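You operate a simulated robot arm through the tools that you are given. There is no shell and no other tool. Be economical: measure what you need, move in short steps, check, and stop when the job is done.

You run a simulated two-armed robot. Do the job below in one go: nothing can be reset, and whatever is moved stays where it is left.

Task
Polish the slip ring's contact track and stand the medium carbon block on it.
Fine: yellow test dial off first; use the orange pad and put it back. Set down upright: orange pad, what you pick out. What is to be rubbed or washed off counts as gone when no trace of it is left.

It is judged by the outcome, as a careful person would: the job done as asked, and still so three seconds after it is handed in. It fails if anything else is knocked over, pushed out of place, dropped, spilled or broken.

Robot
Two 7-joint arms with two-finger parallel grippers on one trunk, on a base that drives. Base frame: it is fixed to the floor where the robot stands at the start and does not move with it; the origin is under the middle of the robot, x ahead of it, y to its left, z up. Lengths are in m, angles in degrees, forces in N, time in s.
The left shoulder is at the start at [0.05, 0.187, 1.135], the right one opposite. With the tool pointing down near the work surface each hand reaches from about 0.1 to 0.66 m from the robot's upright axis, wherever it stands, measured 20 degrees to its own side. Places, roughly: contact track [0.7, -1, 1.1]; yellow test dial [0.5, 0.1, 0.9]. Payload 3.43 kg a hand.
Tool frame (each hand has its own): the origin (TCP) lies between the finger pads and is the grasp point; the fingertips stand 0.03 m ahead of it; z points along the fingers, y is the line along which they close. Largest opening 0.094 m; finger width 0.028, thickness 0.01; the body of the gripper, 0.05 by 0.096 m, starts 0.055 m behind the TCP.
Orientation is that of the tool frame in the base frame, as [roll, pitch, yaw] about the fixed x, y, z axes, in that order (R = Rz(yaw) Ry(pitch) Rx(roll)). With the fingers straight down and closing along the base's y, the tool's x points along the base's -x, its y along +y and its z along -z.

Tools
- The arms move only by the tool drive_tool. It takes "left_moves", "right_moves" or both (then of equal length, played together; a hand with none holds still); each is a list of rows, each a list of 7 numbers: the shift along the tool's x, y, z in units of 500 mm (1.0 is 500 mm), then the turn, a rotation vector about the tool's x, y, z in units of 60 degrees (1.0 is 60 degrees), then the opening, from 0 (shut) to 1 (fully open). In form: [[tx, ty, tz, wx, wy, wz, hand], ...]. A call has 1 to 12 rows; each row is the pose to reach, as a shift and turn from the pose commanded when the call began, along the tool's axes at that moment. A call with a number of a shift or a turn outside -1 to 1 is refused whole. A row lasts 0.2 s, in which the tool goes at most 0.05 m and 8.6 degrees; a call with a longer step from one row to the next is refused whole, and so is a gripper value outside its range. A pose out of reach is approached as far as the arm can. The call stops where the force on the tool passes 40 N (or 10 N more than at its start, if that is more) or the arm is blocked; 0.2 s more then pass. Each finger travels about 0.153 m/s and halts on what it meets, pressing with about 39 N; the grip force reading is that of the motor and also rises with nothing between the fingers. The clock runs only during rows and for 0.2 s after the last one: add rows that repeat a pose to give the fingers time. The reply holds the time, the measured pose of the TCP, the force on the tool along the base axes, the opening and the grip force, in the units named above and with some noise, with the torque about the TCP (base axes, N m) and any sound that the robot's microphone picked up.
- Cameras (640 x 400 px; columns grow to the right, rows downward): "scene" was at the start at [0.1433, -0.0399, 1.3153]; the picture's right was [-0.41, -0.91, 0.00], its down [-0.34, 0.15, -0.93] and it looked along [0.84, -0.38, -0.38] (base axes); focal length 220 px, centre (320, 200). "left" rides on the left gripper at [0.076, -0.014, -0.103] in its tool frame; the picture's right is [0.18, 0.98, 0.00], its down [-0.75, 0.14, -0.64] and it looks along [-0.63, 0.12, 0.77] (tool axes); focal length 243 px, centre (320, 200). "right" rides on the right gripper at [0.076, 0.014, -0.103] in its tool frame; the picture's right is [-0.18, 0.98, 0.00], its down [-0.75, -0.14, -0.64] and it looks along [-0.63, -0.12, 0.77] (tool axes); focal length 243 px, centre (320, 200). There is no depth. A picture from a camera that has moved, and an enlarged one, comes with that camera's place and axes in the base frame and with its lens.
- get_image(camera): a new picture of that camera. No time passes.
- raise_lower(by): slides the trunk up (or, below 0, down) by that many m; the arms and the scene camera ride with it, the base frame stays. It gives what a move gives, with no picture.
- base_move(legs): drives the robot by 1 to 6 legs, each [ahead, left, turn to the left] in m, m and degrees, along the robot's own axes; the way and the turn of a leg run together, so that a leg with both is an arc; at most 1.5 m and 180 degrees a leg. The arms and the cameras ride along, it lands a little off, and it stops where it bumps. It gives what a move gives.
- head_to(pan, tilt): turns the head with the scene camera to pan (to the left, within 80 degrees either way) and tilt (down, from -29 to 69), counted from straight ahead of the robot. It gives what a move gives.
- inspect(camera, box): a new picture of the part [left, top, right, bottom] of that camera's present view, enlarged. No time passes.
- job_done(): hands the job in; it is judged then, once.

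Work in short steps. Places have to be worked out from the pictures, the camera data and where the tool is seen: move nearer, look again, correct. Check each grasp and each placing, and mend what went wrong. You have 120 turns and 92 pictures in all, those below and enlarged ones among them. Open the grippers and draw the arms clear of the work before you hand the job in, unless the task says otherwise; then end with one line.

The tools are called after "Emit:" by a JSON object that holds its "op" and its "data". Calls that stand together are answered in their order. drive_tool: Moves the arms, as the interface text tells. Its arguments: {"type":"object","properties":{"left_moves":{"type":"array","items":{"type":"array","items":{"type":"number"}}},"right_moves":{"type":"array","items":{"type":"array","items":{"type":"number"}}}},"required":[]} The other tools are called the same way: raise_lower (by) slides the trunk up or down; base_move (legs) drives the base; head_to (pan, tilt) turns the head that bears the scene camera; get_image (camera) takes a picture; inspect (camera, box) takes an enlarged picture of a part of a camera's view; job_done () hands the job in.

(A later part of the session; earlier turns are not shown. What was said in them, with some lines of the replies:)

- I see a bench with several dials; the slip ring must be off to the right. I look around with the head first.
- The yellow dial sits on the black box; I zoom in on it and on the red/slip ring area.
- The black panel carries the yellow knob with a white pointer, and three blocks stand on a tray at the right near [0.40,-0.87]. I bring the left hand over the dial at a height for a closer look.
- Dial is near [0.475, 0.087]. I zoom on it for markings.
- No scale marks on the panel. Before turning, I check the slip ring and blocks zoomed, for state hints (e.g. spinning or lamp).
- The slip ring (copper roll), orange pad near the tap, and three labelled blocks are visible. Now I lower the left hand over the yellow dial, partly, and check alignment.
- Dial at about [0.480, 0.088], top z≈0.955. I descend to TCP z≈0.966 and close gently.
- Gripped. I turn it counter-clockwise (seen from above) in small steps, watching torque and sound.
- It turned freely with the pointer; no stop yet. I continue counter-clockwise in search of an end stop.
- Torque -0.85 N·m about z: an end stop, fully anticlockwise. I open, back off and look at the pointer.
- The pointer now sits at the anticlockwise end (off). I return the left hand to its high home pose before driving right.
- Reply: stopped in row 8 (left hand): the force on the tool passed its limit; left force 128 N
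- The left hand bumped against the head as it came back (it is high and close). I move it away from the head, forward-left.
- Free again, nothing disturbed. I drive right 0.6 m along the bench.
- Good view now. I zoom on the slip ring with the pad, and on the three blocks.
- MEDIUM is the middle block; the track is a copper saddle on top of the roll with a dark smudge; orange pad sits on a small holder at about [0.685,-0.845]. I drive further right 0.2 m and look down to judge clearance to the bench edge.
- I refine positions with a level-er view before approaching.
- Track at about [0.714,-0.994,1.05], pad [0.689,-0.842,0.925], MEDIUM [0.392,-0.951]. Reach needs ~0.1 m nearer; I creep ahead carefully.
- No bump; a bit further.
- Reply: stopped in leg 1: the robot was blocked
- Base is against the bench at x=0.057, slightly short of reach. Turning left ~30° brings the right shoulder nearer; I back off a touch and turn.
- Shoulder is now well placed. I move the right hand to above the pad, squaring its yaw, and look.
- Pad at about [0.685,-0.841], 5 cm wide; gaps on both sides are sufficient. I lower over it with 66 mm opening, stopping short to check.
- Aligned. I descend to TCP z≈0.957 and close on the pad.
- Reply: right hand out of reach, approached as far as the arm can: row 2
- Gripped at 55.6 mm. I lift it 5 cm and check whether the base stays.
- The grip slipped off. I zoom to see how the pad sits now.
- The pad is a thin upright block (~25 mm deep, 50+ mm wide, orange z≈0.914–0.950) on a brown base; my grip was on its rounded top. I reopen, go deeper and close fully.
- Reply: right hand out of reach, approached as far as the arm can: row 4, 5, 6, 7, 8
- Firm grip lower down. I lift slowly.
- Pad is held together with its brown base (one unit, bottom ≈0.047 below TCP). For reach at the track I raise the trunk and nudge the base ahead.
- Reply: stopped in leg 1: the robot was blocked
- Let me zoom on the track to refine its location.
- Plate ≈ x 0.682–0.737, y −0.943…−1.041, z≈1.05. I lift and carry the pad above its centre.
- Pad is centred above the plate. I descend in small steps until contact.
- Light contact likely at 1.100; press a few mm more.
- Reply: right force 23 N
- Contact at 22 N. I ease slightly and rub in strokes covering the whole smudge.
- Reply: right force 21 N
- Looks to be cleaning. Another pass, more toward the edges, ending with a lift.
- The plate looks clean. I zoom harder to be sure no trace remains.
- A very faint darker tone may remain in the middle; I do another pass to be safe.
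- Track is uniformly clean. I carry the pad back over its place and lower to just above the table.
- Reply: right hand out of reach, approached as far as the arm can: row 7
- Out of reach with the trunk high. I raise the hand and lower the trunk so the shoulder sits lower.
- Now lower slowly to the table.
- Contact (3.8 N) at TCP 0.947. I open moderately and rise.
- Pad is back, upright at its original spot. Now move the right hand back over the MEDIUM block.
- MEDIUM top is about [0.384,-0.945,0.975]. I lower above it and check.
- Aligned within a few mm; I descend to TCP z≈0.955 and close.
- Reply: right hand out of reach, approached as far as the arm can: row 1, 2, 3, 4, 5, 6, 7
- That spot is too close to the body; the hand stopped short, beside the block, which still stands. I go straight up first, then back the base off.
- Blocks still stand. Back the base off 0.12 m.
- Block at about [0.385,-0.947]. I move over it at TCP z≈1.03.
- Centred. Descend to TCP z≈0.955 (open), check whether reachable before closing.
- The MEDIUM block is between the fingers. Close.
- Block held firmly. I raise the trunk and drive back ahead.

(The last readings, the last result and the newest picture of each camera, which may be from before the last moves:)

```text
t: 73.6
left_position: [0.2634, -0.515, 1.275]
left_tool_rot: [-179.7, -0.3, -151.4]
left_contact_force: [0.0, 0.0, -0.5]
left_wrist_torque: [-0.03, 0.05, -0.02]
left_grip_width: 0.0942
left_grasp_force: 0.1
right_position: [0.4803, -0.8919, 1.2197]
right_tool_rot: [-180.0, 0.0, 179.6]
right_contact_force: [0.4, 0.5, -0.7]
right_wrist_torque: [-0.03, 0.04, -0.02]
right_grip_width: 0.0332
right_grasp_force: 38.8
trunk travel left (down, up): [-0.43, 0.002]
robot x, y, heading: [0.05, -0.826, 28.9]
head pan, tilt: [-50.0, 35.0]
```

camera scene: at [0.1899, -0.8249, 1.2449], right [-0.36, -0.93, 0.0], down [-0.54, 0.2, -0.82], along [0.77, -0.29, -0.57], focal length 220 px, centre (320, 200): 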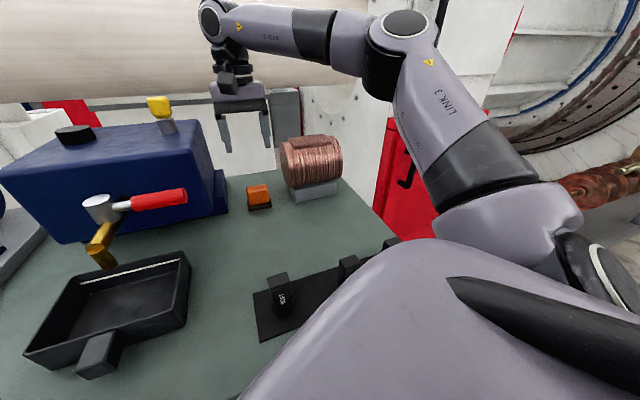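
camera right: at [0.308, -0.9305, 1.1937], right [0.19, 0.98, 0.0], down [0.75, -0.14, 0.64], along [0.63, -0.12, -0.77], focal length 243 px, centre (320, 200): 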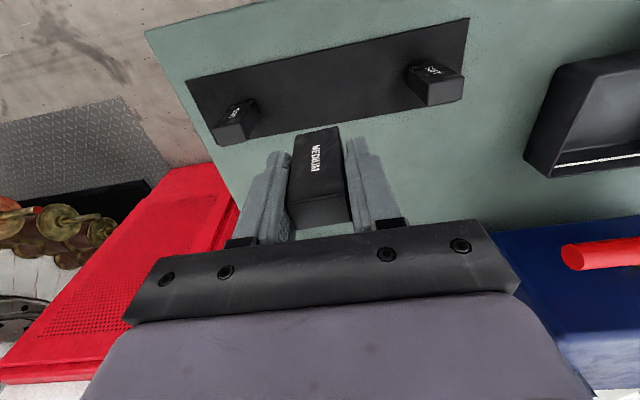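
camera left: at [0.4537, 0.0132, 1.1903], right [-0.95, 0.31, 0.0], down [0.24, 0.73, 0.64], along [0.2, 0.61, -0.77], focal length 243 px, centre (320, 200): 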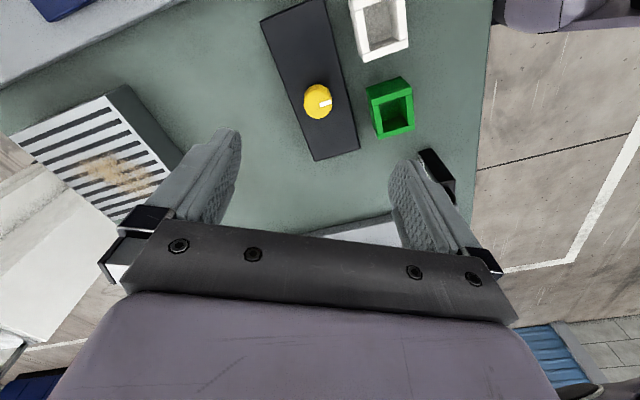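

Now carry the block over the track's centre.

Emit:
{"op": "drive_tool", "data": {"right_moves": [[-0.08, -0.03, 0, 0, 0, 0, 0.1], [-0.16, -0.07, 0, 0, 0, 0, 0.1], [-0.24, -0.1, 0, 0, 0, 0, 0.1], [-0.32, -0.14, 0, 0, 0, 0, 0.1], [-0.4, -0.175, 0.02, 0, 0, 0, 0.1], [-0.458, -0.2, 0.06, 0, 0, 0, 0.1], [-0.458, -0.2, 0.12, 0, 0, 0, 0.1], [-0.458, -0.2, 0.18, 0, 0, 0, 0.1]]}}

Emit:
{"op": "inspect", "data": {"camera": "scene", "box": [245, 120, 375, 220]}}

Emit:
{"op": "get_image", "data": {"camera": "right"}}

```text
t: 75.4
left_position: [0.2638, -0.5146, 1.2749]
left_tool_rot: [-179.8, -0.2, -151.4]
left_contact_force: [-0.2, 0.6, -0.4]
left_wrist_torque: [-0.01, 0.01, 0.01]
left_grip_width: 0.094
left_grasp_force: 0.2
right_position: [0.7096, -0.9935, 1.1301]
right_tool_rot: [180.0, 0.0, 179.7]
right_contact_force: [1.0, 0.3, -0.9]
right_wrist_torque: [-0.01, -0.01, 0.0]
right_grip_width: 0.0332
right_grasp_force: 39.1
trunk travel left (down, up): [-0.43, 0.002]
robot x, y, heading: [0.0509, -0.8243, 29.2]
head pan, tilt: [-50.0, 35.0]
```

```text
4.00 times, centred on (310, 170) of scene
camera zoom: at [0.1825, -0.8298, 1.3749], right [-0.36, -0.93, 0.0], down [-0.54, 0.2, -0.82], along [0.77, -0.29, -0.57], focal length 879 px, centre (360, 320)
```

zoom: 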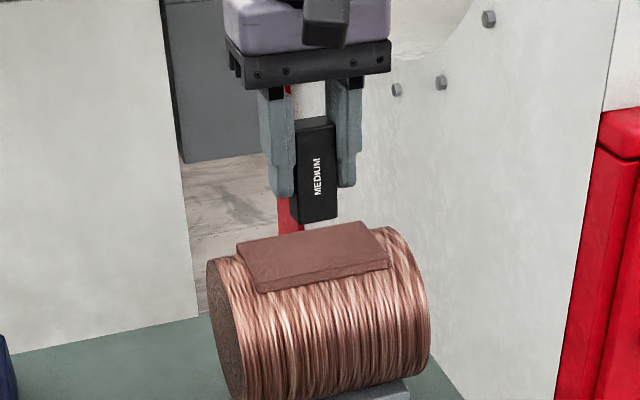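

```text
35 pictures are left
camera right: at [0.6331, -0.9784, 1.233], right [0.19, 0.98, 0.0], down [0.75, -0.15, 0.64], along [0.63, -0.12, -0.77], focal length 243 px, centre (320, 200)
```

right: 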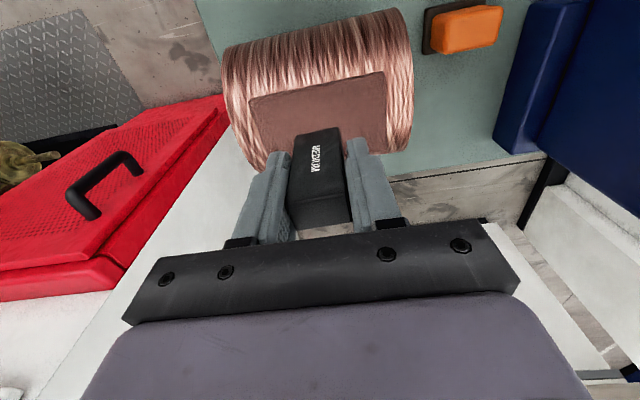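

Block is centred over the plate within several mm. I descend slowly until contact.

Emit:
{"op": "drive_tool", "data": {"right_moves": [[0, 0, 0.02, 0, 0, 0, 0.1], [0, 0, 0.036, 0, 0, 0, 0.1], [0, 0, 0.044, 0, 0, 0, 0.1]]}}

```text
t: 76.2
left_position: [0.2622, -0.5155, 1.2748]
left_tool_rot: [-179.7, -0.1, -151.3]
left_contact_force: [-0.7, -0.4, 0.1]
left_wrist_torque: [0.03, -0.01, -0.01]
left_grip_width: 0.0941
left_grasp_force: 0.1
right_position: [0.7098, -0.9942, 1.1077]
right_tool_rot: [-180.0, 0.1, 179.8]
right_contact_force: [0.5, -1.0, -0.2]
right_wrist_torque: [-0.03, -0.02, 0.05]
right_grip_width: 0.0333
right_grasp_force: 39.4
trunk travel left (down, up): [-0.43, 0.002]
robot x, y, heading: [0.0509, -0.8239, 29.3]
head pan, tilt: [-50.0, 35.0]
```

Emit:
{"op": "drive_tool", "data": {"right_moves": [[0, 0, 0.004, 0, 0, 0, 0.1], [0, 0, 0.008, 0, 0, 0, 0.1]]}}

Emit:
{"op": "inspect", "data": {"camera": "scene", "box": [270, 130, 350, 210]}}

```text
t: 76.8
left_position: [0.2617, -0.5156, 1.2771]
left_tool_rot: [-179.7, -0.1, -151.3]
left_contact_force: [0.2, -0.3, 0.6]
left_wrist_torque: [0.01, -0.02, 0.01]
left_grip_width: 0.0939
left_grasp_force: 0.1
right_position: [0.7083, -0.9943, 1.1047]
right_tool_rot: [180.0, 0.1, 179.7]
right_contact_force: [0.1, 0.0, -0.7]
right_wrist_torque: [0.0, -0.02, 0.02]
right_grip_width: 0.0333
right_grasp_force: 38.7
trunk travel left (down, up): [-0.43, 0.002]
robot x, y, heading: [0.0489, -0.8226, 29.4]
head pan, tilt: [-50.0, 35.0]
```

```text
5.00 times, centred on (310, 170) of scene
camera zoom: at [0.182, -0.8297, 1.3749], right [-0.36, -0.93, 0.0], down [-0.54, 0.2, -0.82], along [0.77, -0.29, -0.57], focal length 1098 px, centre (370, 350)
```

zoom: 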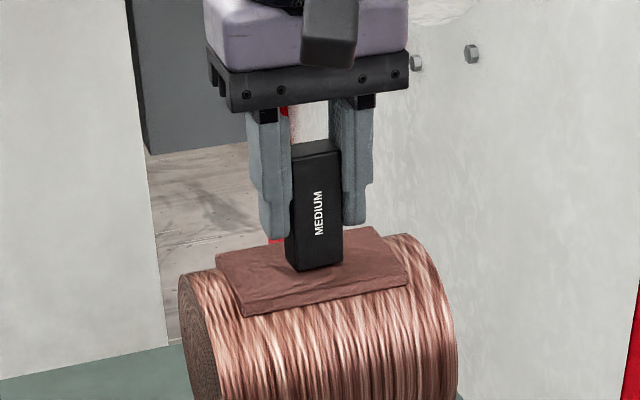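

Nearly there; continue down.

Emit:
{"op": "drive_tool", "data": {"right_moves": [[0, 0, 0.004, 0, 0, 0, 0.1], [0, 0, 0.008, 0, 0, 0, 0.1]]}}

```text
t: 77.4
left_position: [0.2619, -0.5153, 1.2772]
left_tool_rot: [-179.7, -0.1, -151.3]
left_contact_force: [0.2, -1.1, 0.5]
left_wrist_torque: [-0.01, -0.01, -0.01]
left_grip_width: 0.0941
left_grasp_force: 0.1
right_position: [0.7092, -0.9936, 1.1028]
right_tool_rot: [180.0, 0.4, 179.7]
right_contact_force: [0.2, -3.7, 11.8]
right_wrist_torque: [-0.29, -0.17, -0.07]
right_grip_width: 0.0333
right_grasp_force: 39.1
trunk travel left (down, up): [-0.43, 0.002]
robot x, y, heading: [0.0494, -0.8256, 29.3]
head pan, tilt: [-50.0, 35.0]
```

Contact (12 N). I ease 1 mm, open gently, and rise straight up.

Emit:
{"op": "drive_tool", "data": {"right_moves": [[0, 0, -0.003, 0, 0, 0, 0.1], [0, 0, -0.003, 0, 0, 0, 0.4], [0, 0, -0.003, 0, 0, 0, 0.55], [0, 0, -0.003, 0, 0, 0, 0.65], [0, 0, -0.003, 0, 0, 0, 0.65], [0, 0, -0.04, 0, 0, 0, 0.65], [0, 0, -0.1, 0, 0, 0, 0.65], [0, 0, -0.18, 0, 0, 0, 0.65]]}}

Emit:
{"op": "inspect", "data": {"camera": "scene", "box": [270, 130, 350, 210]}}

Emit:
{"op": "get_image", "data": {"camera": "right"}}

```text
t: 79.2
left_position: [0.2618, -0.5152, 1.2771]
left_tool_rot: [-179.7, -0.2, -151.3]
left_contact_force: [0.4, 0.8, 0.7]
left_wrist_torque: [0.0, 0.0, 0.01]
left_grip_width: 0.0938
left_grasp_force: 0.1
right_position: [0.7062, -0.9917, 1.191]
right_tool_rot: [179.9, 0.0, 179.7]
right_contact_force: [-0.6, 0.4, 0.2]
right_wrist_torque: [0.03, 0.0, -0.03]
right_grip_width: 0.0613
right_grasp_force: 0.0
trunk travel left (down, up): [-0.43, 0.002]
robot x, y, heading: [0.0446, -0.824, 29.3]
head pan, tilt: [-50.0, 35.0]
```

```text
5.00 times, centred on (310, 170) of scene
camera zoom: at [0.1814, -0.8293, 1.3749], right [-0.36, -0.93, 0.0], down [-0.54, 0.2, -0.82], along [0.77, -0.29, -0.57], focal length 1098 px, centre (370, 350)
```

zoom: 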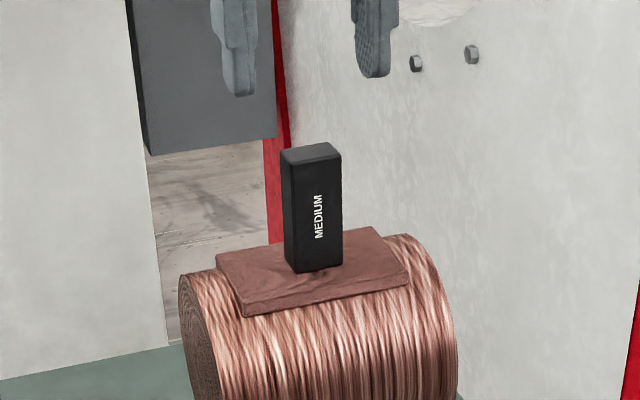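

```text
32 pictures are left
camera right: at [0.6309, -0.978, 1.2939], right [0.19, 0.98, 0.0], down [0.75, -0.14, 0.64], along [0.63, -0.12, -0.77], focal length 243 px, centre (320, 200)
```

right: 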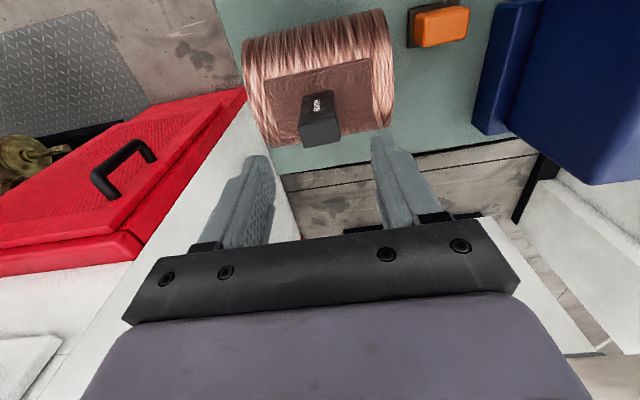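

Block stands upright and centred on the track. I draw the right arm back clear.

Emit:
{"op": "drive_tool", "data": {"right_moves": [[0, 0, -0.06, 0, 0, 0, 0.65], [0.09, 0.03, -0.06, 0, 0, 0, 0.65], [0.18, 0.06, -0.06, 0, 0, 0, 0.65], [0.27, 0.09, -0.06, 0, 0, 0, 0.8], [0.36, 0.12, -0.06, 0, 0, 0, 1], [0.45, 0.15, -0.06, 0, 0, 0, 1]]}}

Emit:
{"op": "head_to", "data": {"pan": -45, "tilt": 40}}

Emit:
{"op": "get_image", "data": {"camera": "scene"}}

Emit:
{"op": "get_image", "data": {"camera": "right"}}

Emit:
{"op": "head_to", "data": {"pan": 30, "tilt": 25}}

Emit:
{"op": "get_image", "data": {"camera": "scene"}}

```text
t: 80.6
left_position: [0.2625, -0.515, 1.2754]
left_tool_rot: [-179.8, -0.1, -151.3]
left_contact_force: [0.0, -0.4, -0.6]
left_wrist_torque: [0.01, -0.01, -0.01]
left_grip_width: 0.094
left_grasp_force: 0.0
right_position: [0.4834, -0.9175, 1.2212]
right_tool_rot: [-179.9, 0.1, 179.6]
right_contact_force: [-0.2, 0.1, -0.4]
right_wrist_torque: [0.0, 0.01, -0.01]
right_grip_width: 0.0939
right_grasp_force: 0.0
trunk travel left (down, up): [-0.43, 0.002]
robot x, y, heading: [0.0473, -0.8245, 29.1]
head pan, tilt: [-50.0, 35.0]
```

```text
t: 81.3
left_position: [0.2634, -0.5147, 1.2766]
left_tool_rot: [-179.7, -0.2, -151.4]
left_contact_force: [0.4, -0.7, 0.5]
left_wrist_torque: [-0.01, -0.02, 0.01]
left_grip_width: 0.0936
left_grasp_force: 0.0
right_position: [0.4844, -0.9174, 1.2208]
right_tool_rot: [-180.0, 0.1, 179.7]
right_contact_force: [-0.5, -0.9, -0.4]
right_wrist_torque: [-0.03, -0.02, -0.02]
right_grip_width: 0.0938
right_grasp_force: 0.2
trunk travel left (down, up): [-0.43, 0.002]
robot x, y, heading: [0.0482, -0.8212, 29.4]
head pan, tilt: [-45.0, 40.0]
```

```text
31 pictures are left
camera scene: at [0.1814, -0.8216, 1.3674], right [-0.27, -0.96, 0.0], down [-0.62, 0.18, -0.77], along [0.74, -0.21, -0.64], focal length 220 px, centre (320, 200)
```

scene: 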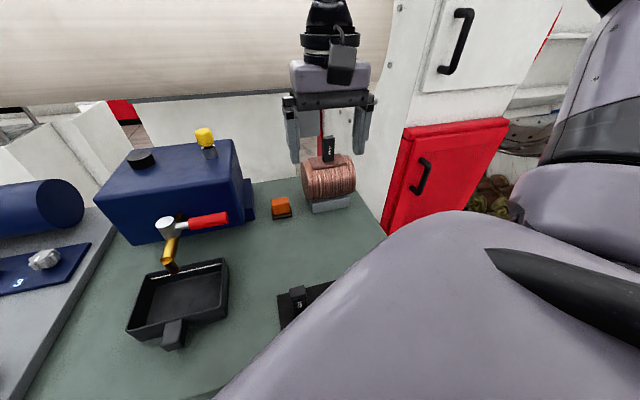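

```text
30 pictures are left
camera right: at [0.4081, -0.903, 1.3238], right [0.19, 0.98, 0.0], down [0.75, -0.15, 0.64], along [0.63, -0.12, -0.77], focal length 243 px, centre (320, 200)
```

right: 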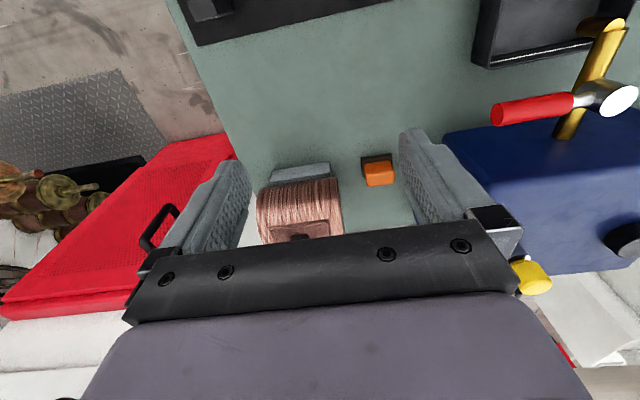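

```text
t: 82.7
left_position: [0.2634, -0.5146, 1.2762]
left_tool_rot: [-179.7, 0.0, -151.3]
left_contact_force: [0.0, 0.3, -0.6]
left_wrist_torque: [-0.02, 0.02, 0.01]
left_grip_width: 0.0942
left_grasp_force: 0.1
right_position: [0.4849, -0.9174, 1.2209]
right_tool_rot: [-180.0, 0.1, 179.7]
right_contact_force: [-0.2, 0.1, -0.9]
right_wrist_torque: [-0.02, -0.04, 0.01]
right_grip_width: 0.0942
right_grasp_force: 0.1
trunk travel left (down, up): [-0.43, 0.002]
robot x, y, heading: [0.0519, -0.8235, 29.3]
head pan, tilt: [30.0, 25.0]
```

```text
29 pictures are left
camera scene: at [0.1469, -0.7192, 1.3907], right [0.86, -0.51, 0.0], down [-0.22, -0.36, -0.91], along [0.47, 0.78, -0.42], focal length 220 px, centre (320, 200)
```

scene: 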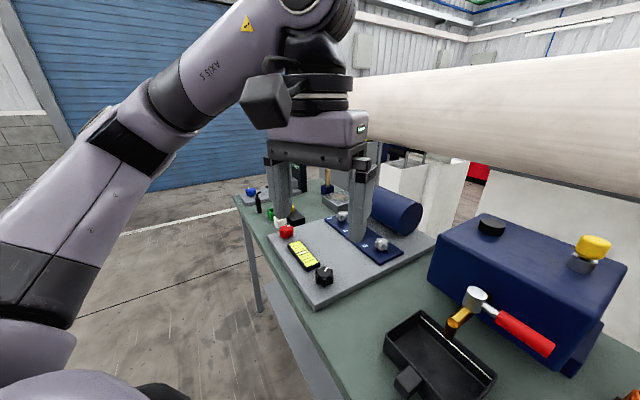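

All items are in place: the pad is back and upright, the block stands on the track, the dial is at its anticlockwise stop, and both arms are clear with grippers open. Handing in.

Emit:
{"op": "job_done", "data": {}}

```text
The job is handed in.
```

I polished the contact track until no mark was visible and stood the MEDIUM carbon block upright on it; the orange pad is back in its place. Before that I turned the yellow dial to its anticlockwise stop, which I took as off because it has no markings.
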